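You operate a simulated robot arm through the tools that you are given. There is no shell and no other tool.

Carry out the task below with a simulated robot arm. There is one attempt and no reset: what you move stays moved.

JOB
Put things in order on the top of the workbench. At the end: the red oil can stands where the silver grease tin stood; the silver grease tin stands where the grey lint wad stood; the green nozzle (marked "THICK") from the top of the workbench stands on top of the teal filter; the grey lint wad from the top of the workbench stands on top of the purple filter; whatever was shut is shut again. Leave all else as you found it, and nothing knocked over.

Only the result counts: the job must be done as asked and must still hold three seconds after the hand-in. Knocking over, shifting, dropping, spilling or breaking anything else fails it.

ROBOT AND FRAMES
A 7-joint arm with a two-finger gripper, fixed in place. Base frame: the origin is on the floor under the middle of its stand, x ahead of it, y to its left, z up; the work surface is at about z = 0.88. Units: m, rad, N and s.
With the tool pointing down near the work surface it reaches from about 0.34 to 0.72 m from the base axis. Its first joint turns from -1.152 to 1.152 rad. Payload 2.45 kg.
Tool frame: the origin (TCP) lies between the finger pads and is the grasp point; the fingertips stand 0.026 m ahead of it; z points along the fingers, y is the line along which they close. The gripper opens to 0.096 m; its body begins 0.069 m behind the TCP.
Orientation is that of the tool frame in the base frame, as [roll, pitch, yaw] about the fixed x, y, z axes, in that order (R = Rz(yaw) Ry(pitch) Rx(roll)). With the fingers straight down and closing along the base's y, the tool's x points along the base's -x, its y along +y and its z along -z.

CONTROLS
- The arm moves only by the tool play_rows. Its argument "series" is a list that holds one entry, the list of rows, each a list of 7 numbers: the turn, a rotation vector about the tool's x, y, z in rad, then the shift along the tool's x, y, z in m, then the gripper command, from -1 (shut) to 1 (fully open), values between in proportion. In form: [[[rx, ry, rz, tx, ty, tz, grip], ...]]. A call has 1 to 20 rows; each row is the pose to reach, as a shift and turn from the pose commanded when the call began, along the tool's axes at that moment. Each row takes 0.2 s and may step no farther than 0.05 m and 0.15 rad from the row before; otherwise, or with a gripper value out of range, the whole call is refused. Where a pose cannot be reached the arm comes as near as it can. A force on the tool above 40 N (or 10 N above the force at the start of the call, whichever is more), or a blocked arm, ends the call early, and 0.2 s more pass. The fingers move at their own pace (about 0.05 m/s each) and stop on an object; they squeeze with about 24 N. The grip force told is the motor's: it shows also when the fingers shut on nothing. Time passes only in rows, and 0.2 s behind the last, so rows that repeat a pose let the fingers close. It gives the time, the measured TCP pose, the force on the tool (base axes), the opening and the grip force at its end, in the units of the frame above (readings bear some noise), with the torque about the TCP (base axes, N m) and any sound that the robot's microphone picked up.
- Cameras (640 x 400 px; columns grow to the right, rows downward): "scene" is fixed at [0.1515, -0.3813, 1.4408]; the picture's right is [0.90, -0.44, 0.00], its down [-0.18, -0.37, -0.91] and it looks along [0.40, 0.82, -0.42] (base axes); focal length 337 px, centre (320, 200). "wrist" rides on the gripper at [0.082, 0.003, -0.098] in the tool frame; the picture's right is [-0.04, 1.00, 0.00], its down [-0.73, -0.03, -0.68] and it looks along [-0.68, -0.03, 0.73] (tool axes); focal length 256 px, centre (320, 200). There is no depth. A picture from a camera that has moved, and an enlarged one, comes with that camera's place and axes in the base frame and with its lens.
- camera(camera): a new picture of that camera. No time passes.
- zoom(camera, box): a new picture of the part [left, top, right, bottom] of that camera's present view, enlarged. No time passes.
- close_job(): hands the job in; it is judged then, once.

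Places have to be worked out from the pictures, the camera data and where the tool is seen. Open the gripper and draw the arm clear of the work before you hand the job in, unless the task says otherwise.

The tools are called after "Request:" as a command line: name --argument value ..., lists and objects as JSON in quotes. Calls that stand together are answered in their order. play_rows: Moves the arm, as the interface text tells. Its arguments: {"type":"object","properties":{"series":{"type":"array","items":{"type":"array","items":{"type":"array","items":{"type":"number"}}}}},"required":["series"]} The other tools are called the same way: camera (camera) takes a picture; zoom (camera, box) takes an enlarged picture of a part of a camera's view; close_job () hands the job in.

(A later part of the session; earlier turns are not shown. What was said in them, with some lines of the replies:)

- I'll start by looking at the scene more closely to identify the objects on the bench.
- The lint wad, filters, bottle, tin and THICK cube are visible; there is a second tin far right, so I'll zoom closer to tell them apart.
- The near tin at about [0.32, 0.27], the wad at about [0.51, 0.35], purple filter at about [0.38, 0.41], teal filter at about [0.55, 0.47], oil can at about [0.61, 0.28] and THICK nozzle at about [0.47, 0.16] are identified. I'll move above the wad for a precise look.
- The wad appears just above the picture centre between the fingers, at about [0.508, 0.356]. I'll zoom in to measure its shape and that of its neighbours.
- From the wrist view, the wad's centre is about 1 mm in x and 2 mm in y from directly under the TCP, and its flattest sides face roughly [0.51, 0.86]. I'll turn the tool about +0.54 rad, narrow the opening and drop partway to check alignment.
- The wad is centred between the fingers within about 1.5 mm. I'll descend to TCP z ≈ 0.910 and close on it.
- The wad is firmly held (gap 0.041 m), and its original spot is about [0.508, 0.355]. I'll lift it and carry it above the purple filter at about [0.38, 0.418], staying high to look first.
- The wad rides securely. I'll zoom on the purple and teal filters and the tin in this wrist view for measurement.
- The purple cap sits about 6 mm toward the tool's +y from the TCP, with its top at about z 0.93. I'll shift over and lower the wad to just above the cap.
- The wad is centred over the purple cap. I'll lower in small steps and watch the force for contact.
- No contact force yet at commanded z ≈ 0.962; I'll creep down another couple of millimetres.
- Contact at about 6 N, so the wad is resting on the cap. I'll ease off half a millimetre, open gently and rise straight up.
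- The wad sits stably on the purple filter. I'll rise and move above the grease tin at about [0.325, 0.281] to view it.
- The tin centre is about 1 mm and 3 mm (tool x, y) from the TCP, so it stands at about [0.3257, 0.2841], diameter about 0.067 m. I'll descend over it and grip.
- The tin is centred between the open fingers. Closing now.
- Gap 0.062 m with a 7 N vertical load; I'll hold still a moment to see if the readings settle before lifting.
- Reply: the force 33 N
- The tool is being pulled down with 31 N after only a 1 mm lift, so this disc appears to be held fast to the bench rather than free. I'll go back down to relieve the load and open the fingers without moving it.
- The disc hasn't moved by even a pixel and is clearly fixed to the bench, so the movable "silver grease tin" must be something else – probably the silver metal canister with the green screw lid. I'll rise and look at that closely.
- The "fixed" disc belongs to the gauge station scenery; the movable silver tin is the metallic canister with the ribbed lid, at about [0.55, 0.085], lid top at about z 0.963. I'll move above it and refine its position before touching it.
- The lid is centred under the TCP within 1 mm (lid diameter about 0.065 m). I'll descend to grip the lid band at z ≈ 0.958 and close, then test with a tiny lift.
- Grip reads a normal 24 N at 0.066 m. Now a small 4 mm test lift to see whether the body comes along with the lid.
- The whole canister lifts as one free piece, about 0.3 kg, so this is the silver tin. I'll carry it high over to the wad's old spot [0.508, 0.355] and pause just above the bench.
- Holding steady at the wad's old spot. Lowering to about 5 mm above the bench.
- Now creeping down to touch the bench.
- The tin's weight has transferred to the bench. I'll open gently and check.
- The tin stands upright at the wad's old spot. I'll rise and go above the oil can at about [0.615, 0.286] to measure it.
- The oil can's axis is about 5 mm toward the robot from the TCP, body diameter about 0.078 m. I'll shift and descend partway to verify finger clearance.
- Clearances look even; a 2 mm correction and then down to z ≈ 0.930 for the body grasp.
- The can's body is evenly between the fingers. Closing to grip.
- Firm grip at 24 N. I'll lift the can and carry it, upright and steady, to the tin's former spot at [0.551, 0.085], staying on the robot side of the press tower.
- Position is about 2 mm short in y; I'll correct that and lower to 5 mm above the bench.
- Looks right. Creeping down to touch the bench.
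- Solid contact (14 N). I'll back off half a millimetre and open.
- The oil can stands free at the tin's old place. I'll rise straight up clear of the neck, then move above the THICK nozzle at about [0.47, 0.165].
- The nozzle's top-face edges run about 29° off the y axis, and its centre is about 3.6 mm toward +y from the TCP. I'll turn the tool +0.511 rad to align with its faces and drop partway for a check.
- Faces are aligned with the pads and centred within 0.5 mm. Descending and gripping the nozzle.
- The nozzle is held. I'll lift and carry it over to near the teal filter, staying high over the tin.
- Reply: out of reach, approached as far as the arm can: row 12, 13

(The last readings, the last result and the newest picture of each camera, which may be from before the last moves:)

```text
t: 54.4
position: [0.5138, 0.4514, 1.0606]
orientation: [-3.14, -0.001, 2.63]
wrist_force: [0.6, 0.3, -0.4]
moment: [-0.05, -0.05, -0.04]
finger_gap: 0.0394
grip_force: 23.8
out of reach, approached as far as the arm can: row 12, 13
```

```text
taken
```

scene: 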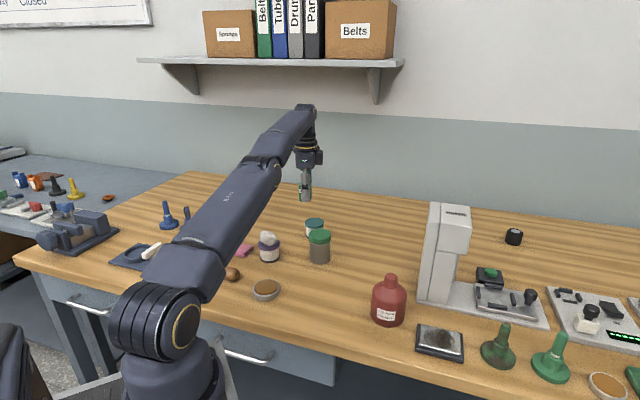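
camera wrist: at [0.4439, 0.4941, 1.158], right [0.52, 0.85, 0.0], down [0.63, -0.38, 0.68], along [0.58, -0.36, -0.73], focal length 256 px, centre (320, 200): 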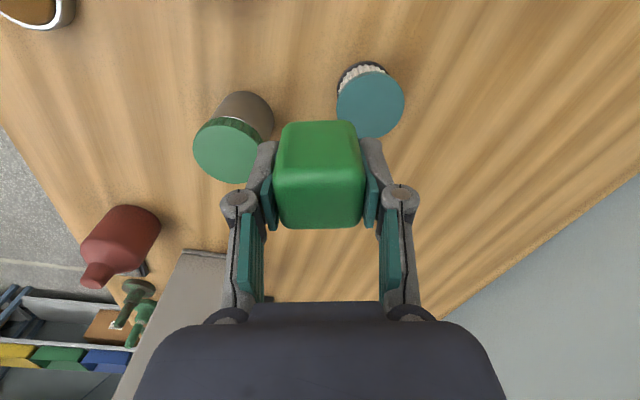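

With the tool vertical the arm cannot reach the teal filter (stopped at r ≈ 0.68). I'll set the nozzle down on a free patch near [0.43, 0.25], re-grip it with the tool tilted outward about 0.25 rad, and then place it upright with that same tilt.

Request:
play_rows --series '[[[0, 0, 0.057, -0.0019, -0.041, 0, -1], [0, 0, 0.114, -0.0039, -0.0819, 0, -1], [0, 0, 0.171, -0.0058, -0.1229, 0, -1], [0, 0, 0.228, -0.0077, -0.1638, 0, -1], [0, 0, 0.285, -0.0097, -0.2048, 0, -1], [0, 0, 0.342, -0.0116, -0.2457, 0, -1], [0, 0, 0.342, -0.0116, -0.2457, 0, -1]]]'

Request:
camera --camera "wrist"

Request:
camera --camera "scene"

```text
t: 56.0
position: [0.4061, 0.2299, 1.059]
orientation: [3.141, -0.001, 2.289]
wrist_force: [0.4, 0.6, 0.0]
moment: [0.0, -0.01, -0.03]
finger_gap: 0.0391
grip_force: 24.1
```

```text
taken
camera wrist: at [0.3544, 0.2938, 1.1568], right [0.78, 0.63, 0.0], down [0.46, -0.57, 0.68], along [0.43, -0.53, -0.73], focal length 256 px, centre (320, 200)
```

wrist: 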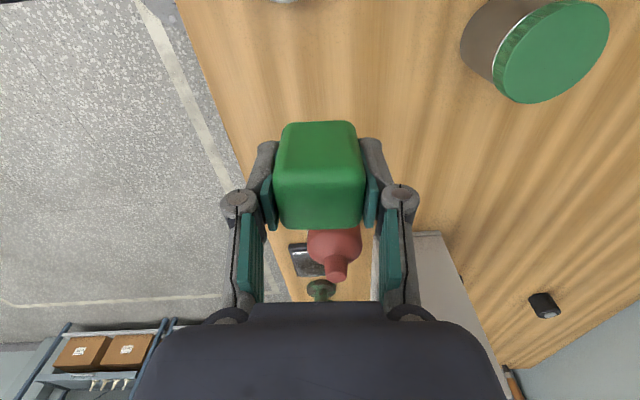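

```text
taken
```

scene: 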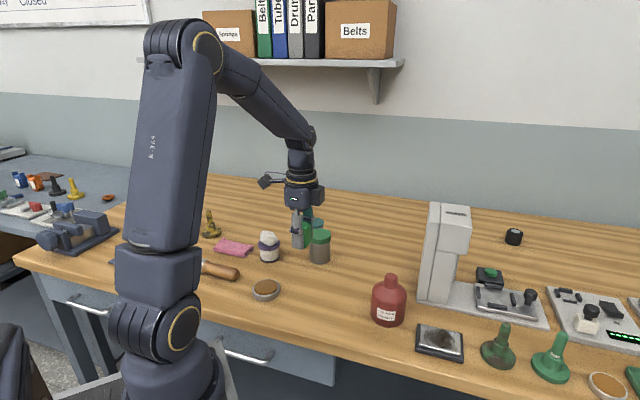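

The arm is now at [0.406, 0.230]. I'll shift to the free patch [0.43, 0.215] and lower the nozzle to just above the bench.

Request:
play_rows --series '[[[0, 0, 0, -0.0141, 0.0043, 0.01, -1], [0, 0, 0, -0.0282, 0.0086, 0.04, -1], [0, 0, 0, -0.0282, 0.0086, 0.08, -1], [0, 0, 0, -0.0282, 0.0086, 0.115, -1], [0, 0, 0, -0.0282, 0.0086, 0.138, -1], [0, 0, 0, -0.0282, 0.0086, 0.142, -1], [0, 0, 0, -0.0282, 0.0086, 0.142, -1]]]'

Request:
zoom --camera "scene" --box '[260, 220, 400, 320]'

```text
t: 57.6
position: [0.4291, 0.2152, 0.918]
orientation: [3.141, 0.0, 2.289]
wrist_force: [-0.5, 0.8, -0.8]
moment: [0.0, 0.0, 0.03]
finger_gap: 0.0388
grip_force: 24.2
```

```text
4.00 times, centred on (330, 270) of scene
camera zoom: at [0.1515, -0.3813, 1.4408], right [0.9, -0.44, 0.0], down [-0.18, -0.37, -0.91], along [0.4, 0.82, -0.42], focal length 1349 px, centre (280, -80)
```

zoom: 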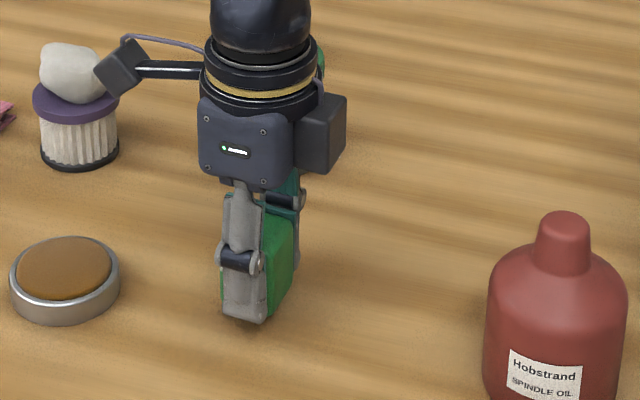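

Creeping the last few millimetres down to the bench.

Request:
play_rows --series '[[[0, 0, 0, 0, 0, 0.002, -1], [0, 0, 0, 0, 0, 0.003, -1], [0, 0, 0, 0, 0, 0.0037, -1]]]'

```text
t: 58.4
position: [0.4289, 0.2149, 0.9151]
orientation: [-3.14, 0.0, 2.289]
wrist_force: [-0.3, 0.3, -1.0]
moment: [-0.01, -0.06, 0.0]
finger_gap: 0.039
grip_force: 23.9
```

Request:
play_rows --series '[[[0, 0, 0, 0, 0, 0.0006, -1], [0, 0, 0, 0, 0, 0.0012, -1]]]'

```text
t: 59.0
position: [0.4283, 0.2158, 0.914]
orientation: [3.141, -0.001, 2.291]
wrist_force: [-0.2, -0.2, -0.4]
moment: [-0.02, -0.01, 0.0]
finger_gap: 0.0392
grip_force: 24.2
```

Request:
play_rows --series '[[[0, 0, 0, 0, 0, 0.0006, -1], [0, 0, 0, 0, 0, 0.001, -1]]]'

```text
t: 59.6
position: [0.4281, 0.2141, 0.9122]
orientation: [-3.142, 0.001, 2.288]
wrist_force: [-0.4, -0.1, 4.8]
moment: [-0.05, 0.03, 0.02]
finger_gap: 0.0391
grip_force: 23.9
```

Contact made. I'll release, rise, and turn the tool by −1.571 rad so its approach can tilt radially outward.

Request:
play_rows --series '[[[0, 0, 0, 0, 0, -0.0005, -0.1], [0, 0, 0, 0, 0, -0.0005, 0.1], [0, 0, 0, 0, 0, -0.0005, 0.35], [0, 0, 0, 0, 0, -0.0005, 0.35], [0, 0, 0, 0, 0, -0.03, 0.35], [0, 0, 0, 0, 0, -0.07, 0.35], [0, 0, 0, 0, 0, -0.11, 0.35], [0, 0, 0, 0, 0, -0.14, 0.35], [0, 0, -0.143, 0, 0, -0.14, 0.35], [0, 0, -0.286, 0, 0, -0.14, 0.35], [0, 0, -0.429, 0, 0, -0.14, 0.35], [0, 0, -0.572, 0, 0, -0.14, 0.35], [0, 0, -0.715, 0, 0, -0.14, 0.35], [0, 0, -0.858, 0, 0, -0.14, 0.35], [0, 0, -1.001, 0, 0, -0.14, 0.35], [0, 0, -1.144, 0, 0, -0.14, 0.35], [0, 0, -1.287, 0, 0, -0.14, 0.35], [0, 0, -1.43, 0, 0, -0.14, 0.35], [0, 0, -1.571, 0, 0, -0.14, 0.35], [0, 0, -1.571, 0, 0, -0.14, 0.35]]]'

Request:
camera --camera "wrist"

Request:
camera --camera "scene"

```text
t: 63.8
position: [0.4296, 0.2137, 1.0531]
orientation: [3.141, 0.0, -2.423]
wrist_force: [-0.2, 0.0, -0.7]
moment: [0.02, 0.02, 0.01]
finger_gap: 0.0651
grip_force: 0.0
```

```text
taken
camera wrist: at [0.3661, 0.1638, 1.1503], right [-0.63, 0.78, 0.0], down [0.57, 0.46, 0.68], along [0.53, 0.43, -0.73], focal length 256 px, centre (320, 200)
```

wrist: 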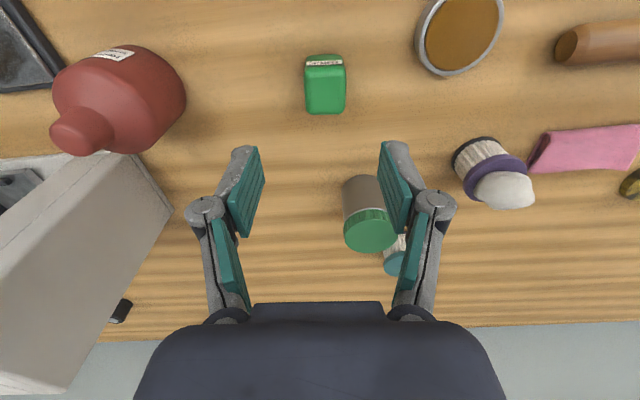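

```text
taken
```

scene: 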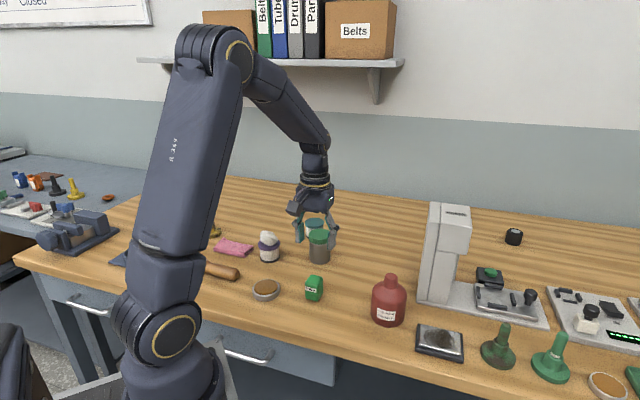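

The nozzle stands upright and square to the camera. Now I'll tilt the tool by 0.25 rad about its closing axis (fingers pointing outward) and re-measure.

Request:
play_rows --series '[[[0, -0.125, 0, 0, 0, 0, 0.35], [0, -0.25, 0, 0, 0, 0, 0.35], [0, -0.25, 0, 0, 0, 0, 0.35]]]'

Request:
camera --camera "wrist"

Request:
zoom --camera "scene" --box '[240, 160, 400, 310]'

```text
t: 64.6
position: [0.4294, 0.2154, 1.052]
orientation: [3.141, 0.252, -2.422]
wrist_force: [-1.0, 0.0, -0.4]
moment: [-0.01, 0.01, 0.01]
finger_gap: 0.065
grip_force: 0.0
```

```text
taken
camera wrist: at [0.3495, 0.1498, 1.1272], right [-0.63, 0.78, 0.01], down [0.43, 0.33, 0.84], along [0.65, 0.53, -0.54], focal length 256 px, centre (320, 200)
```

wrist: 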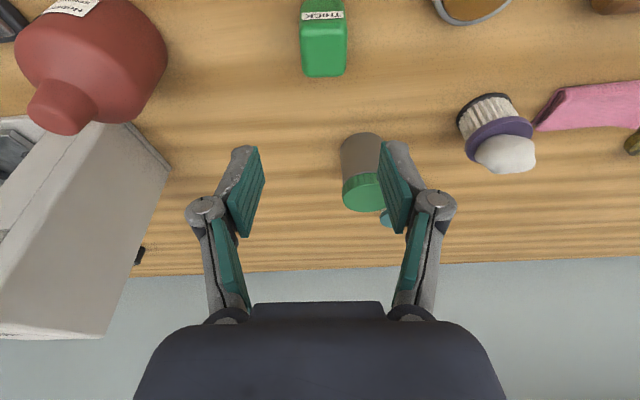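

```text
2.67 times, centred on (320, 235) of scene
camera zoom: at [0.1515, -0.3813, 1.4408], right [0.9, -0.44, 0.0], down [-0.18, -0.37, -0.91], along [0.4, 0.82, -0.42], focal length 900 px, centre (320, 107)
```

zoom: 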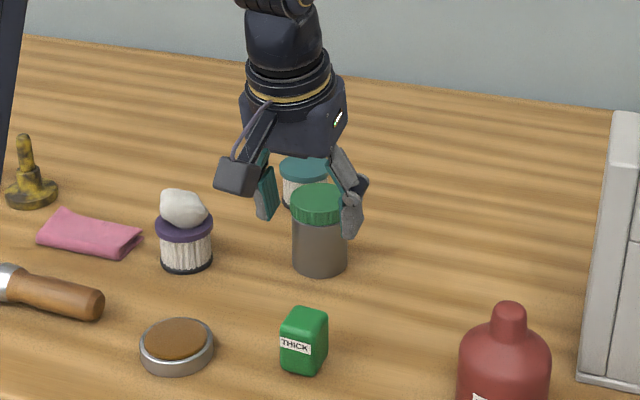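

The nozzle's centre is about 4.5 mm toward the tool's +y. I'll shift and descend vertically (combination of tool x and z) partway.

Request:
play_rows --series '[[[0, 0, 0, 0.0074, 0.0045, 0.0291, 0.35], [0, 0, 0, 0.0148, 0.0045, 0.0582, 0.35], [0, 0, 0, 0.0223, 0.0045, 0.0872, 0.35], [0, 0, 0, 0.0223, 0.0045, 0.0872, 0.35]]]'

Request:
camera --camera "wrist"

Request:
zoom --camera "scene" --box '[250, 210, 390, 310]'

```text
t: 65.6
position: [0.4239, 0.2189, 0.9629]
orientation: [-3.141, 0.25, -2.426]
wrist_force: [-0.2, 0.6, 0.4]
moment: [-0.01, -0.01, 0.01]
finger_gap: 0.0647
grip_force: 0.1
```

```text
taken
camera wrist: at [0.3453, 0.1545, 1.0373], right [-0.63, 0.78, 0.01], down [0.43, 0.33, 0.84], along [0.65, 0.53, -0.54], focal length 256 px, centre (320, 200)
```

wrist: 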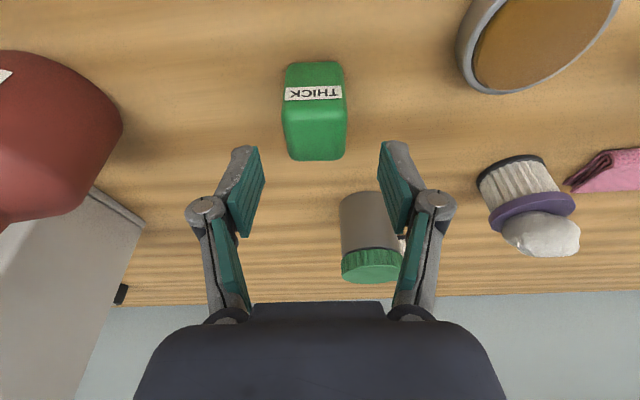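

```text
4.00 times, centred on (320, 260) of scene
camera zoom: at [0.1515, -0.3813, 1.4408], right [0.9, -0.44, 0.0], down [-0.18, -0.37, -0.91], along [0.4, 0.82, -0.42], focal length 1349 px, centre (320, -40)
```

zoom: 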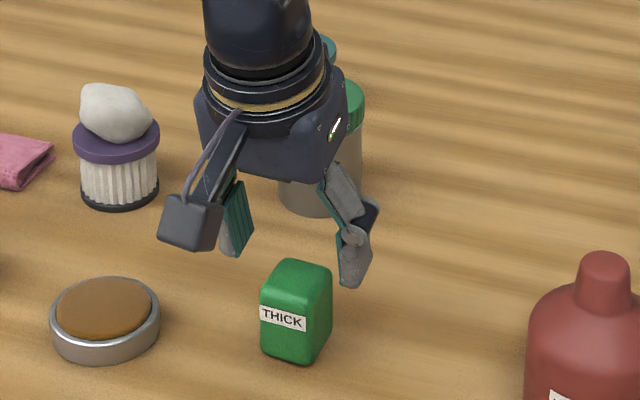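

Nearly centred; a −2 mm correction in tool y, then down to z ≈ 0.914 and close.

Request:
play_rows --series '[[[0, 0, 0, 0.0036, -0.002, 0.0156, 0.35], [0, 0, 0, 0.0073, -0.002, 0.0312, 0.35], [0, 0, 0, 0.0109, -0.002, 0.0468, 0.35], [0, 0, 0, 0.0109, -0.002, 0.0468, 0.35], [0, 0, 0, 0.0109, -0.002, 0.0468, 0], [0, 0, 0, 0.0109, -0.002, 0.0468, -0.5], [0, 0, 0, 0.0109, -0.002, 0.0468, -1], [0, 0, 0, 0.0109, -0.002, 0.0468, -1], [0, 0, 0, 0.0109, -0.002, 0.0468, -1]]]'

Request:
camera --camera "wrist"

Request:
zoom --camera "scene" --box '[250, 210, 390, 310]'

```text
t: 67.6
position: [0.4282, 0.2175, 0.9138]
orientation: [-3.141, 0.25, -2.425]
wrist_force: [-0.3, -0.5, -0.3]
moment: [-0.04, 0.0, 0.0]
finger_gap: 0.0351
grip_force: 24.1
```

```text
taken
camera wrist: at [0.3486, 0.1531, 0.9886], right [-0.63, 0.78, 0.01], down [0.43, 0.33, 0.84], along [0.65, 0.53, -0.54], focal length 256 px, centre (320, 200)
```

wrist: 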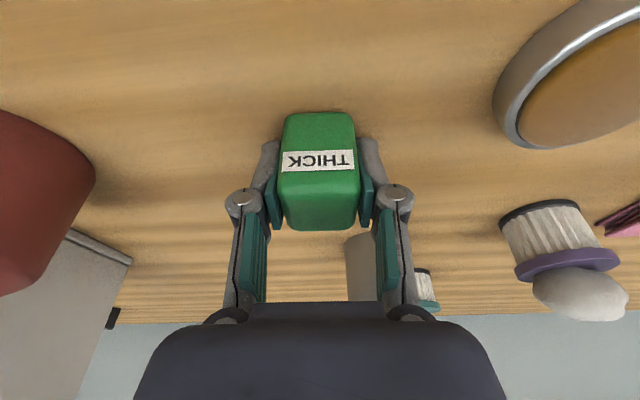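

```text
4.00 times, centred on (320, 260) of scene
camera zoom: at [0.1515, -0.3813, 1.4408], right [0.9, -0.44, 0.0], down [-0.18, -0.37, -0.91], along [0.4, 0.82, -0.42], focal length 1349 px, centre (320, -40)
```

zoom: 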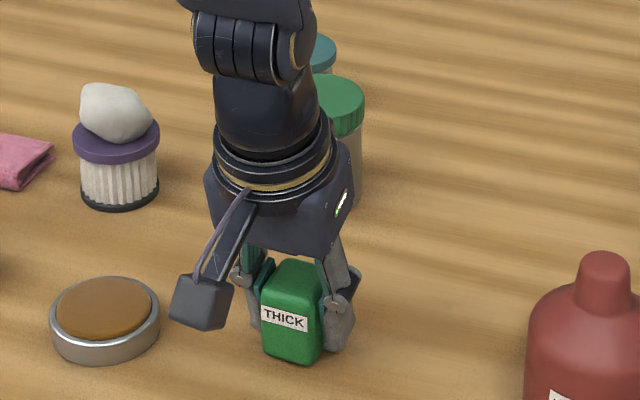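

Gripped with the tilt (gap 0.035 m). I'll lift vertically and carry the nozzle over toward the teal filter at a safe height.

Request:
play_rows --series '[[[0, 0, 0, -0.0084, 0, -0.033, -1], [0, 0, 0, -0.0168, 0, -0.0659, -1], [0, 0, 0, -0.0252, 0, -0.0989, -1], [0, 0, 0, -0.0336, 0, -0.1318, -1], [0, 0, 0, -0.0693, 0.0167, -0.1227, -1], [0, 0, 0, -0.105, 0.0335, -0.1136, -1], [0, 0, 0, -0.1407, 0.0502, -0.1045, -1], [0, 0, 0, -0.1765, 0.0669, -0.0953, -1], [0, 0, 0, -0.2122, 0.0836, -0.0862, -1], [0, 0, 0, -0.2479, 0.1004, -0.0771, -1], [0, 0, 0, -0.2836, 0.1171, -0.068, -1], [0, 0, 0, -0.2836, 0.1171, -0.068, -1]]]'

Request:
camera --camera "wrist"

Request:
camera --camera "scene"

```text
t: 70.2
position: [0.5463, 0.4745, 1.049]
orientation: [3.141, 0.247, -2.424]
wrist_force: [-0.2, -0.1, -0.8]
moment: [0.0, 0.02, -0.01]
finger_gap: 0.0351
grip_force: 23.5
```

```text
taken
camera wrist: at [0.4663, 0.4094, 1.1246], right [-0.63, 0.78, 0.01], down [0.43, 0.34, 0.84], along [0.65, 0.53, -0.55], focal length 256 px, centre (320, 200)
```

wrist: 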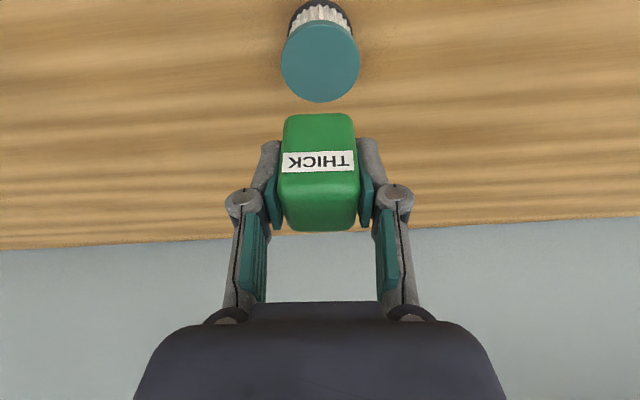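

```text
taken
```

scene: 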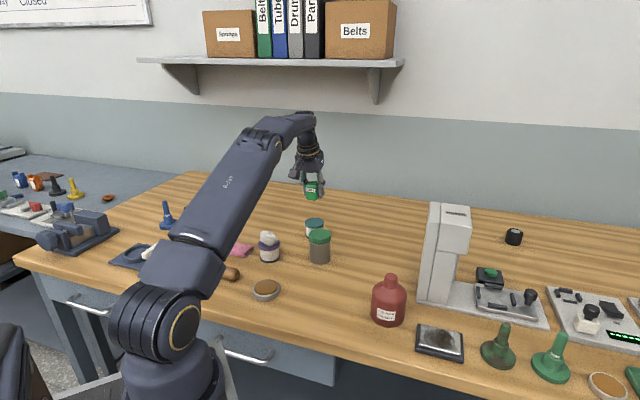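

Reachable with the tilt. I'll zoom to measure the teal cap and the box relative to the TCP.

Request:
zoom --camera "wrist" --box '[256, 0, 384, 110]'

Request:
zoom --camera "wrist" --box '[256, 100, 384, 240]'

Request:
zoom --camera "scene" --box '[270, 150, 360, 260]'

```text
3.64 times, centred on (320, 55) of wrist
camera zoom: at [0.4663, 0.4094, 1.1246], right [-0.63, 0.78, 0.01], down [0.43, 0.34, 0.84], along [0.65, 0.53, -0.55], focal length 931 px, centre (320, 727)
```

zoom: 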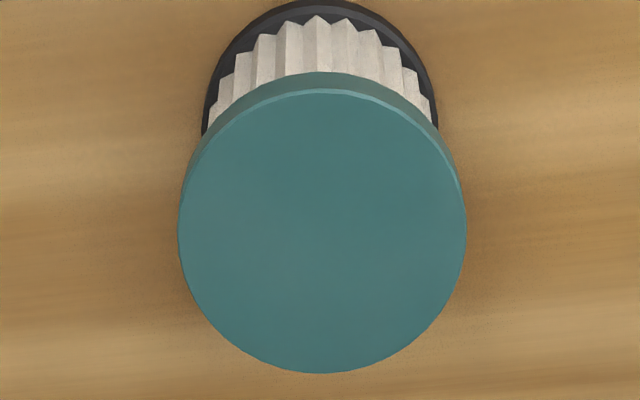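

```text
2.86 times, centred on (320, 170) of wrist
camera zoom: at [0.4663, 0.4094, 1.1246], right [-0.63, 0.78, 0.01], down [0.43, 0.34, 0.84], along [0.65, 0.53, -0.55], focal length 731 px, centre (320, 286)
```

zoom: 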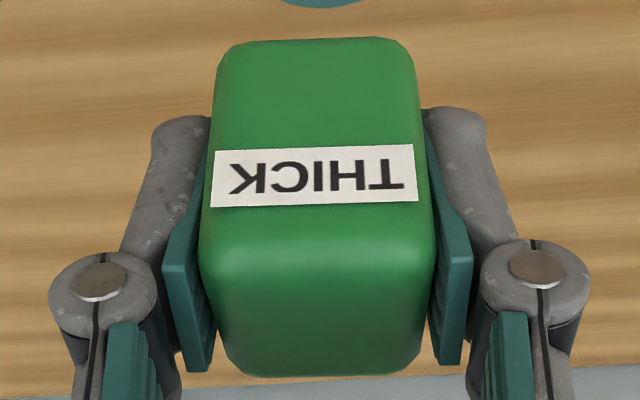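

```text
3.64 times, centred on (315, 205) of scene
camera zoom: at [0.1515, -0.3812, 1.4408], right [0.9, -0.44, 0.0], down [-0.18, -0.37, -0.91], along [0.4, 0.82, -0.42], focal length 1227 px, centre (338, 182)
```

zoom: 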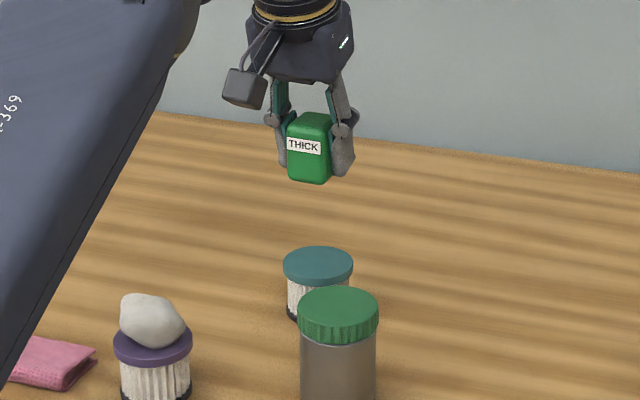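

The teal cap centre is about 9.6 mm further outward than the TCP, the box centre about 2.5 mm outward. I'll shift 7 mm outward and lower the nozzle to about 5 mm above the cap.

Request:
play_rows --series '[[[0, 0, 0, -0.0043, 0.001, 0.0114, -1], [0, 0, 0, 0.0019, 0.001, 0.0356, -1], [0, 0, 0, 0.008, 0.001, 0.0598, -1], [0, 0, 0, 0.0118, 0.001, 0.0744, -1], [0, 0, 0, 0.0135, 0.001, 0.0812, -1], [0, 0, 0, 0.0135, 0.001, 0.0812, -1]]]'

Request:
camera --camera "wrist"

Request:
zoom --camera "scene" --box '[270, 170, 360, 260]'

```text
t: 71.6
position: [0.5489, 0.4814, 0.9676]
orientation: [-3.141, 0.249, -2.424]
wrist_force: [0.7, -0.7, -1.4]
moment: [0.02, -0.03, -0.03]
finger_gap: 0.035
grip_force: 24.4
```

```text
taken
camera wrist: at [0.4698, 0.4157, 1.0428], right [-0.63, 0.78, 0.01], down [0.43, 0.33, 0.84], along [0.65, 0.53, -0.54], focal length 256 px, centre (320, 200)
```

wrist: 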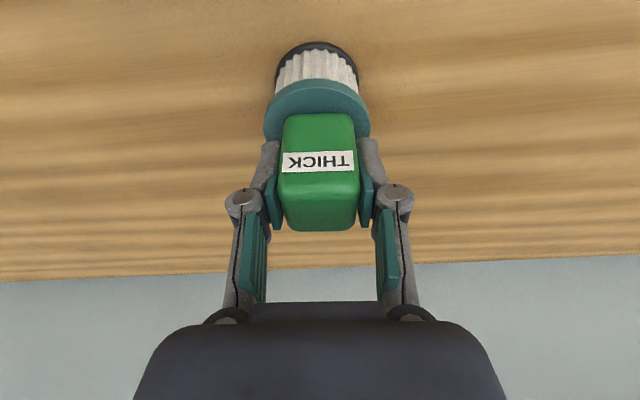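

```text
4.44 times, centred on (315, 215) of scene
camera zoom: at [0.1515, -0.3813, 1.4408], right [0.9, -0.44, 0.0], down [-0.18, -0.37, -0.91], along [0.4, 0.82, -0.42], focal length 1499 px, centre (342, 133)
```

zoom: 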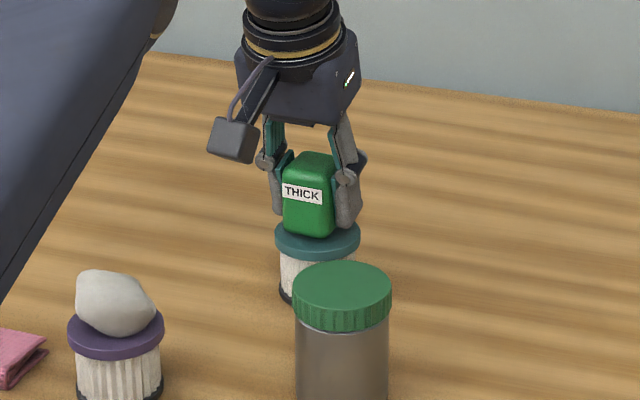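

The box is centred within a few millimetres; a small 5 mm outward, −2 mm sideways trim and then creep down.

Request:
play_rows --series '[[[0, 0, 0, -0.0048, -0.002, 0.0012, -1], [0, 0, 0, -0.0043, -0.002, 0.0031, -1], [0, 0, 0, -0.0038, -0.002, 0.0051, -1], [0, 0, 0, -0.0038, -0.002, 0.0051, -1]]]'

Request:
zoom --camera "scene" --box '[290, 190, 340, 240]'

Request:
zoom --camera "wrist" --box '[240, 30, 400, 240]'

```text
t: 72.6
position: [0.5536, 0.4812, 0.964]
orientation: [-3.14, 0.25, -2.425]
wrist_force: [0.5, 0.1, -0.3]
moment: [-0.02, -0.01, 0.0]
finger_gap: 0.0351
grip_force: 24.5
```

```text
8.00 times, centred on (315, 215) of scene
camera zoom: at [0.1515, -0.3813, 1.4408], right [0.9, -0.44, 0.0], down [-0.18, -0.37, -0.91], along [0.4, 0.82, -0.42], focal length 2698 px, centre (360, 80)
```

zoom: 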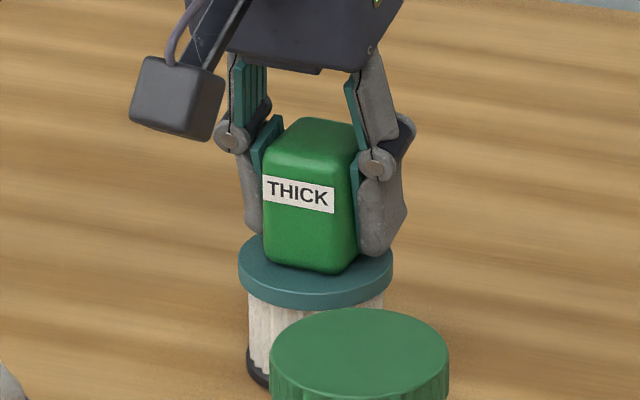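

```text
1.90 times, centred on (320, 135) of wrist
camera zoom: at [0.4749, 0.4173, 1.0387], right [-0.63, 0.78, 0.01], down [0.43, 0.34, 0.84], along [0.65, 0.53, -0.54], focal length 488 px, centre (320, 324)
```

zoom: 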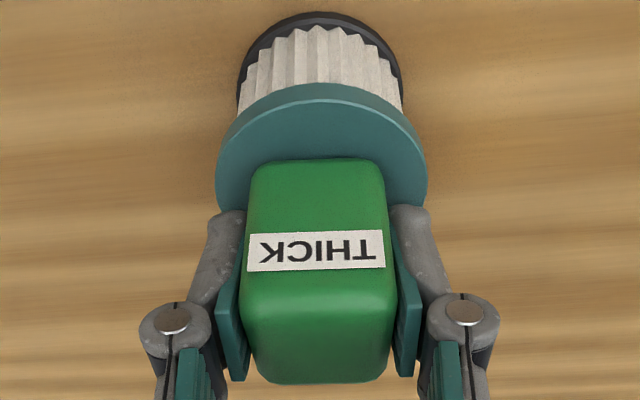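

Well centred on the teal cap. Creeping down for contact.

Request:
play_rows --series '[[[0, 0, 0, 0.0001, 0, 0.0005, -1], [0, 0, 0, 0.0002, 0, 0.001, -1]]]'

```text
t: 73.2
position: [0.5546, 0.4823, 0.9646]
orientation: [-3.14, 0.253, -2.425]
wrist_force: [-1.1, -1.4, 1.8]
moment: [-0.1, -0.04, 0.0]
finger_gap: 0.035
grip_force: 23.9
```

Request:
play_rows --series '[[[0, 0, 0, 0.0001, 0, 0.0003, -1], [0, 0, 0, 0.0001, 0, 0.0006, -1]]]'

```text
t: 73.8
position: [0.5548, 0.4816, 0.9642]
orientation: [3.142, 0.252, -2.424]
wrist_force: [-0.1, -0.4, 6.9]
moment: [-0.12, 0.01, 0.03]
finger_gap: 0.0351
grip_force: 24.3
```

Contact at 7 N. Easing off slightly and opening the fingers gently.

Request:
play_rows --series '[[[0, 0, 0, -0.0001, 0, -0.0004, -1], [0, 0, 0, -0.0001, 0, -0.0004, -0.2], [0, 0, 0, -0.0001, 0, -0.0004, -0.1], [0, 0, 0, -0.0001, 0, -0.0004, 0.1], [0, 0, 0, -0.0001, 0, -0.0004, 0.3], [0, 0, 0, -0.0001, 0, -0.0004, 0.3]]]'

Request:
zoom --camera "scene" --box '[290, 190, 340, 240]'

Request:
zoom --camera "wrist" --box '[240, 30, 400, 240]'

```text
t: 75.2
position: [0.5558, 0.4834, 0.9631]
orientation: [-3.141, 0.25, -2.425]
wrist_force: [-0.1, 0.0, 0.5]
moment: [-0.04, -0.01, 0.0]
finger_gap: 0.0623
grip_force: 0.1
```

```text
8.00 times, centred on (315, 215) of scene
camera zoom: at [0.1515, -0.3813, 1.4408], right [0.9, -0.44, 0.0], down [-0.18, -0.37, -0.91], along [0.4, 0.82, -0.42], focal length 2698 px, centre (360, 80)
```

zoom: 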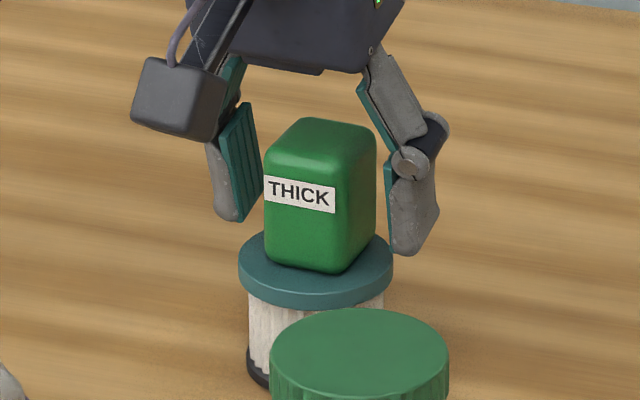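

```text
1.90 times, centred on (320, 135) of wrist
camera zoom: at [0.4756, 0.4177, 1.0381], right [-0.63, 0.78, 0.01], down [0.43, 0.33, 0.84], along [0.65, 0.53, -0.54], focal length 488 px, centre (320, 324)
```

zoom: 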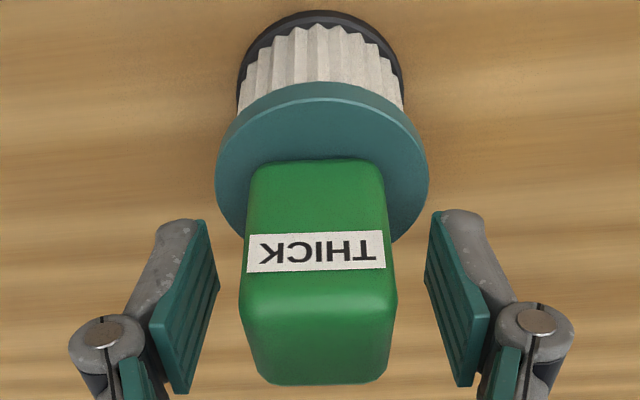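

The nozzle stands squarely on the teal filter. I'll rise vertically and draw the arm back.

Request:
play_rows --series '[[[0, 0, 0, -0.005, 0, -0.0194, 0.3], [0, 0, 0, -0.0124, 0, -0.0485, 0.3], [0, 0, 0, -0.0211, 0, -0.0824, 0.3], [0, 0, 0, -0.0297, 0, -0.1163, 0.3], [0, 0, 0, 0.0107, 0, -0.1266, 0.3], [0, 0, 0, 0.0511, 0, -0.1369, 0.5], [0, 0, 0, 0.0915, 0, -0.1473, 0.5], [0, 0, 0, 0.1318, 0, -0.1576, 0.5], [0, 0, 0, 0.1722, 0, -0.1679, 0.5], [0, 0, 0, 0.2126, 0, -0.1782, 0.5], [0, 0, 0, 0.2126, 0, -0.1782, 0.5]]]'

Request:
camera --camera "scene"

Request:
camera --camera "wrist"

```text
t: 77.6
position: [0.3668, 0.3187, 1.0835]
orientation: [3.14, 0.249, -2.423]
wrist_force: [-0.4, 0.3, 0.1]
moment: [0.05, 0.01, 0.01]
finger_gap: 0.072
grip_force: 0.0
```

```text
taken
```

scene: 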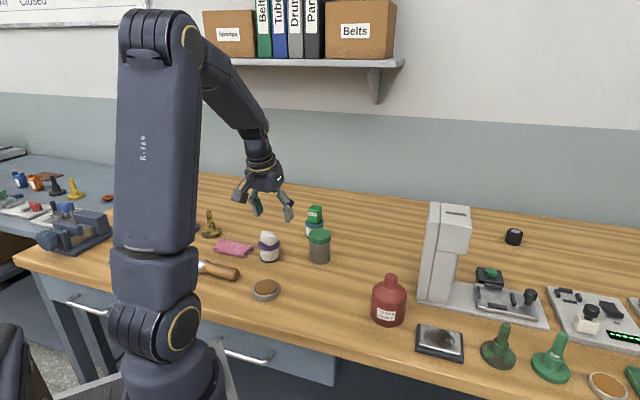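

```text
taken
camera wrist: at [0.2866, 0.253, 1.159], right [-0.63, 0.78, 0.01], down [0.43, 0.33, 0.84], along [0.65, 0.53, -0.54], focal length 256 px, centre (320, 200)
```

wrist: 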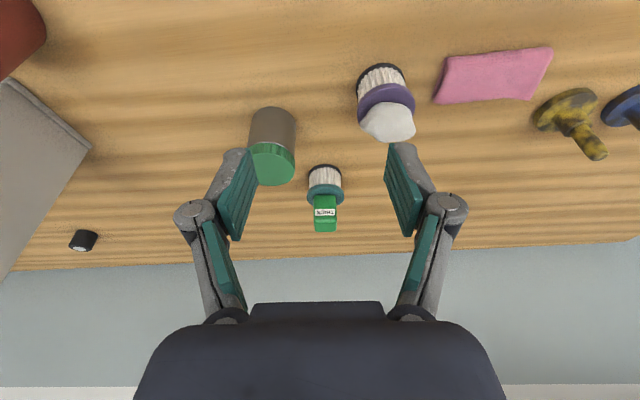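

Everything looks in place. I'll zoom to verify final placements against the original pixel positions.

Request:
zoom --camera "scene" --box '[250, 195, 346, 275]'

Request:
zoom --camera "scene" --box '[334, 260, 446, 330]'

Request:
zoom --camera "scene" --box '[160, 180, 420, 340]'

```text
5.00 times, centred on (298, 235) of scene
camera zoom: at [0.1515, -0.3813, 1.4408], right [0.9, -0.44, 0.0], down [-0.18, -0.37, -0.91], along [0.4, 0.82, -0.42], focal length 1687 px, centre (430, 25)
```

zoom: 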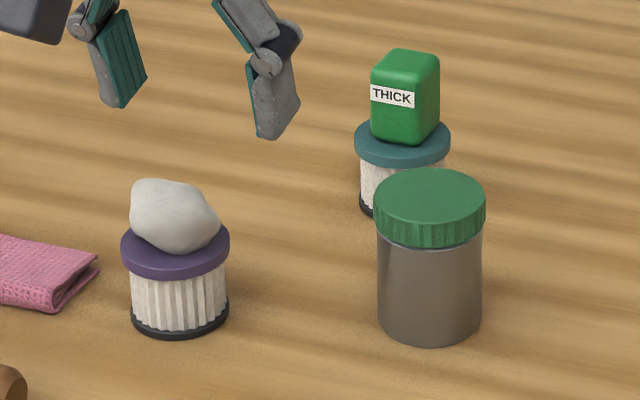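

```text
5.71 times, centred on (390, 295) of scene
camera zoom: at [0.1515, -0.3813, 1.4408], right [0.9, -0.44, 0.0], down [-0.18, -0.37, -0.91], along [0.4, 0.82, -0.42], focal length 1928 px, centre (-80, -343)
```

zoom: 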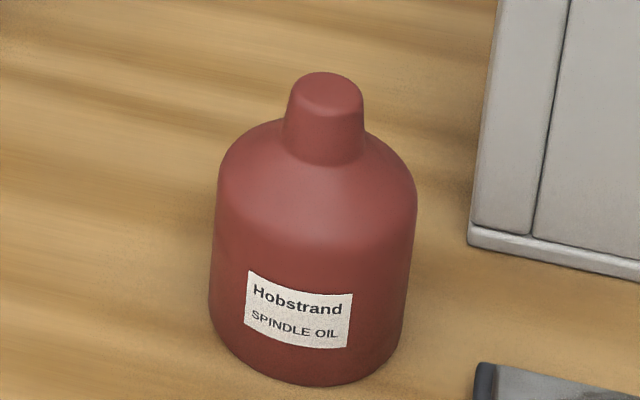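

```text
2.46 times, centred on (290, 260) of scene
camera zoom: at [0.1515, -0.3813, 1.4408], right [0.9, -0.44, 0.0], down [-0.18, -0.37, -0.91], along [0.4, 0.82, -0.42], focal length 830 px, centre (394, 52)
```

zoom: 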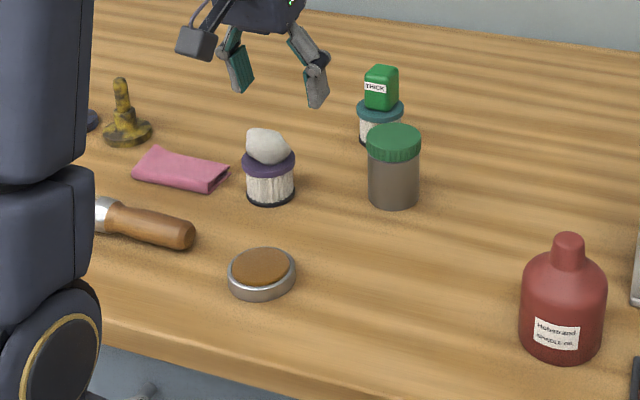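

All placements check out: tin on the wad's spot, oil can on the tin's old spot, nozzle on teal, wad on purple, and everything else unchanged. I'll withdraw the arm up to near its starting pose with the gripper open.

Request:
play_rows --series '[[[0, 0, 0, -0.0087, 0, -0.0339, 0.7], [0, 0.0625, 0, 0.0157, -0.0032, -0.057, 1], [0, 0.125, 0, 0.0401, -0.0064, -0.08, 1], [0, 0.1875, 0, 0.0646, -0.0095, -0.103, 1], [0, 0.25, 0, 0.089, -0.0127, -0.126, 1], [0, 0.25, 0, 0.089, -0.0127, -0.126, 1], [0, 0.25, 0, 0.089, -0.0127, -0.126, 1]]]'

Request:
camera --camera "scene"

Request:
camera --camera "wrist"

```text
t: 79.2
position: [0.2872, 0.2315, 1.1821]
orientation: [3.141, 0.002, -2.424]
wrist_force: [-0.4, -0.3, 0.5]
moment: [-0.03, 0.02, 0.01]
finger_gap: 0.0961
grip_force: 0.1
```

```text
taken
```

scene: 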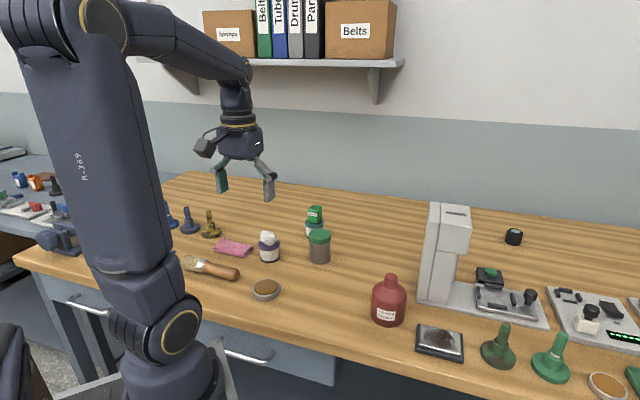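

```text
taken
camera wrist: at [0.2234, 0.1809, 1.2809], right [-0.63, 0.78, 0.0], down [0.57, 0.46, 0.68], along [0.53, 0.43, -0.73], focal length 256 px, centre (320, 200)
```

wrist: 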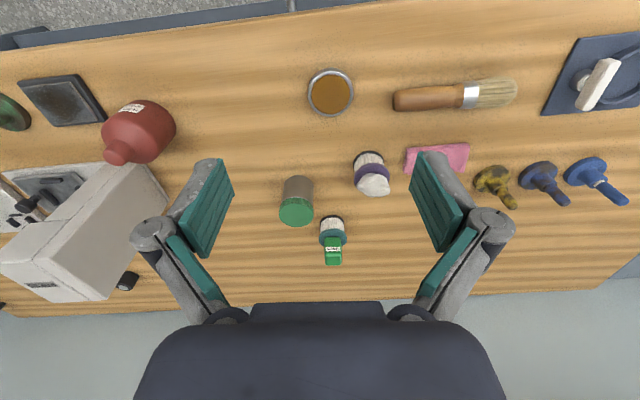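

The arm is clear with the gripper open. Every object stands upright in its required place and nothing else has moved, so I'm handing the job in.

Request:
close_job

```text
The job is handed in.
```

I handed the job in with all four moves done. One of them rests on a guess about which object is the "silver grease tin". I took it to be the silver canister with the ribbed green lid.

- **Grey lint wad:** on top of the purple filter.
- **Silver grease tin:** where the lint wad stood, to within a few millimetres.
- **Red oil can:** where that canister stood, to within a few millimetres.
- **Green nozzle (marked "THICK"):** on top of the teal filter.

**The tin:** I first took the shallow silver disc with the brown filling, near the front edge, to be the tin. I gripped it and tried a 1 mm lift, but it did not budge under about 31 N, so it seems fixed to the bench. I let go, and it had not shifted in the pictures. The canister was the only other tin-like object within reach that could be lifted. If the disc was the tin you meant, then the oil can and the canister are in the wrong places.

**The nozzle:** the arm could not reach the teal filter with the tool straight down. I set the nozzle on a free patch of bench and re-gripped it with the tool tilted. It now stands upright on the filter.

I opened nothing, knocked nothing over, and saw no other object moved in the last pictures. The gripper is open and the arm is back near its starting position.
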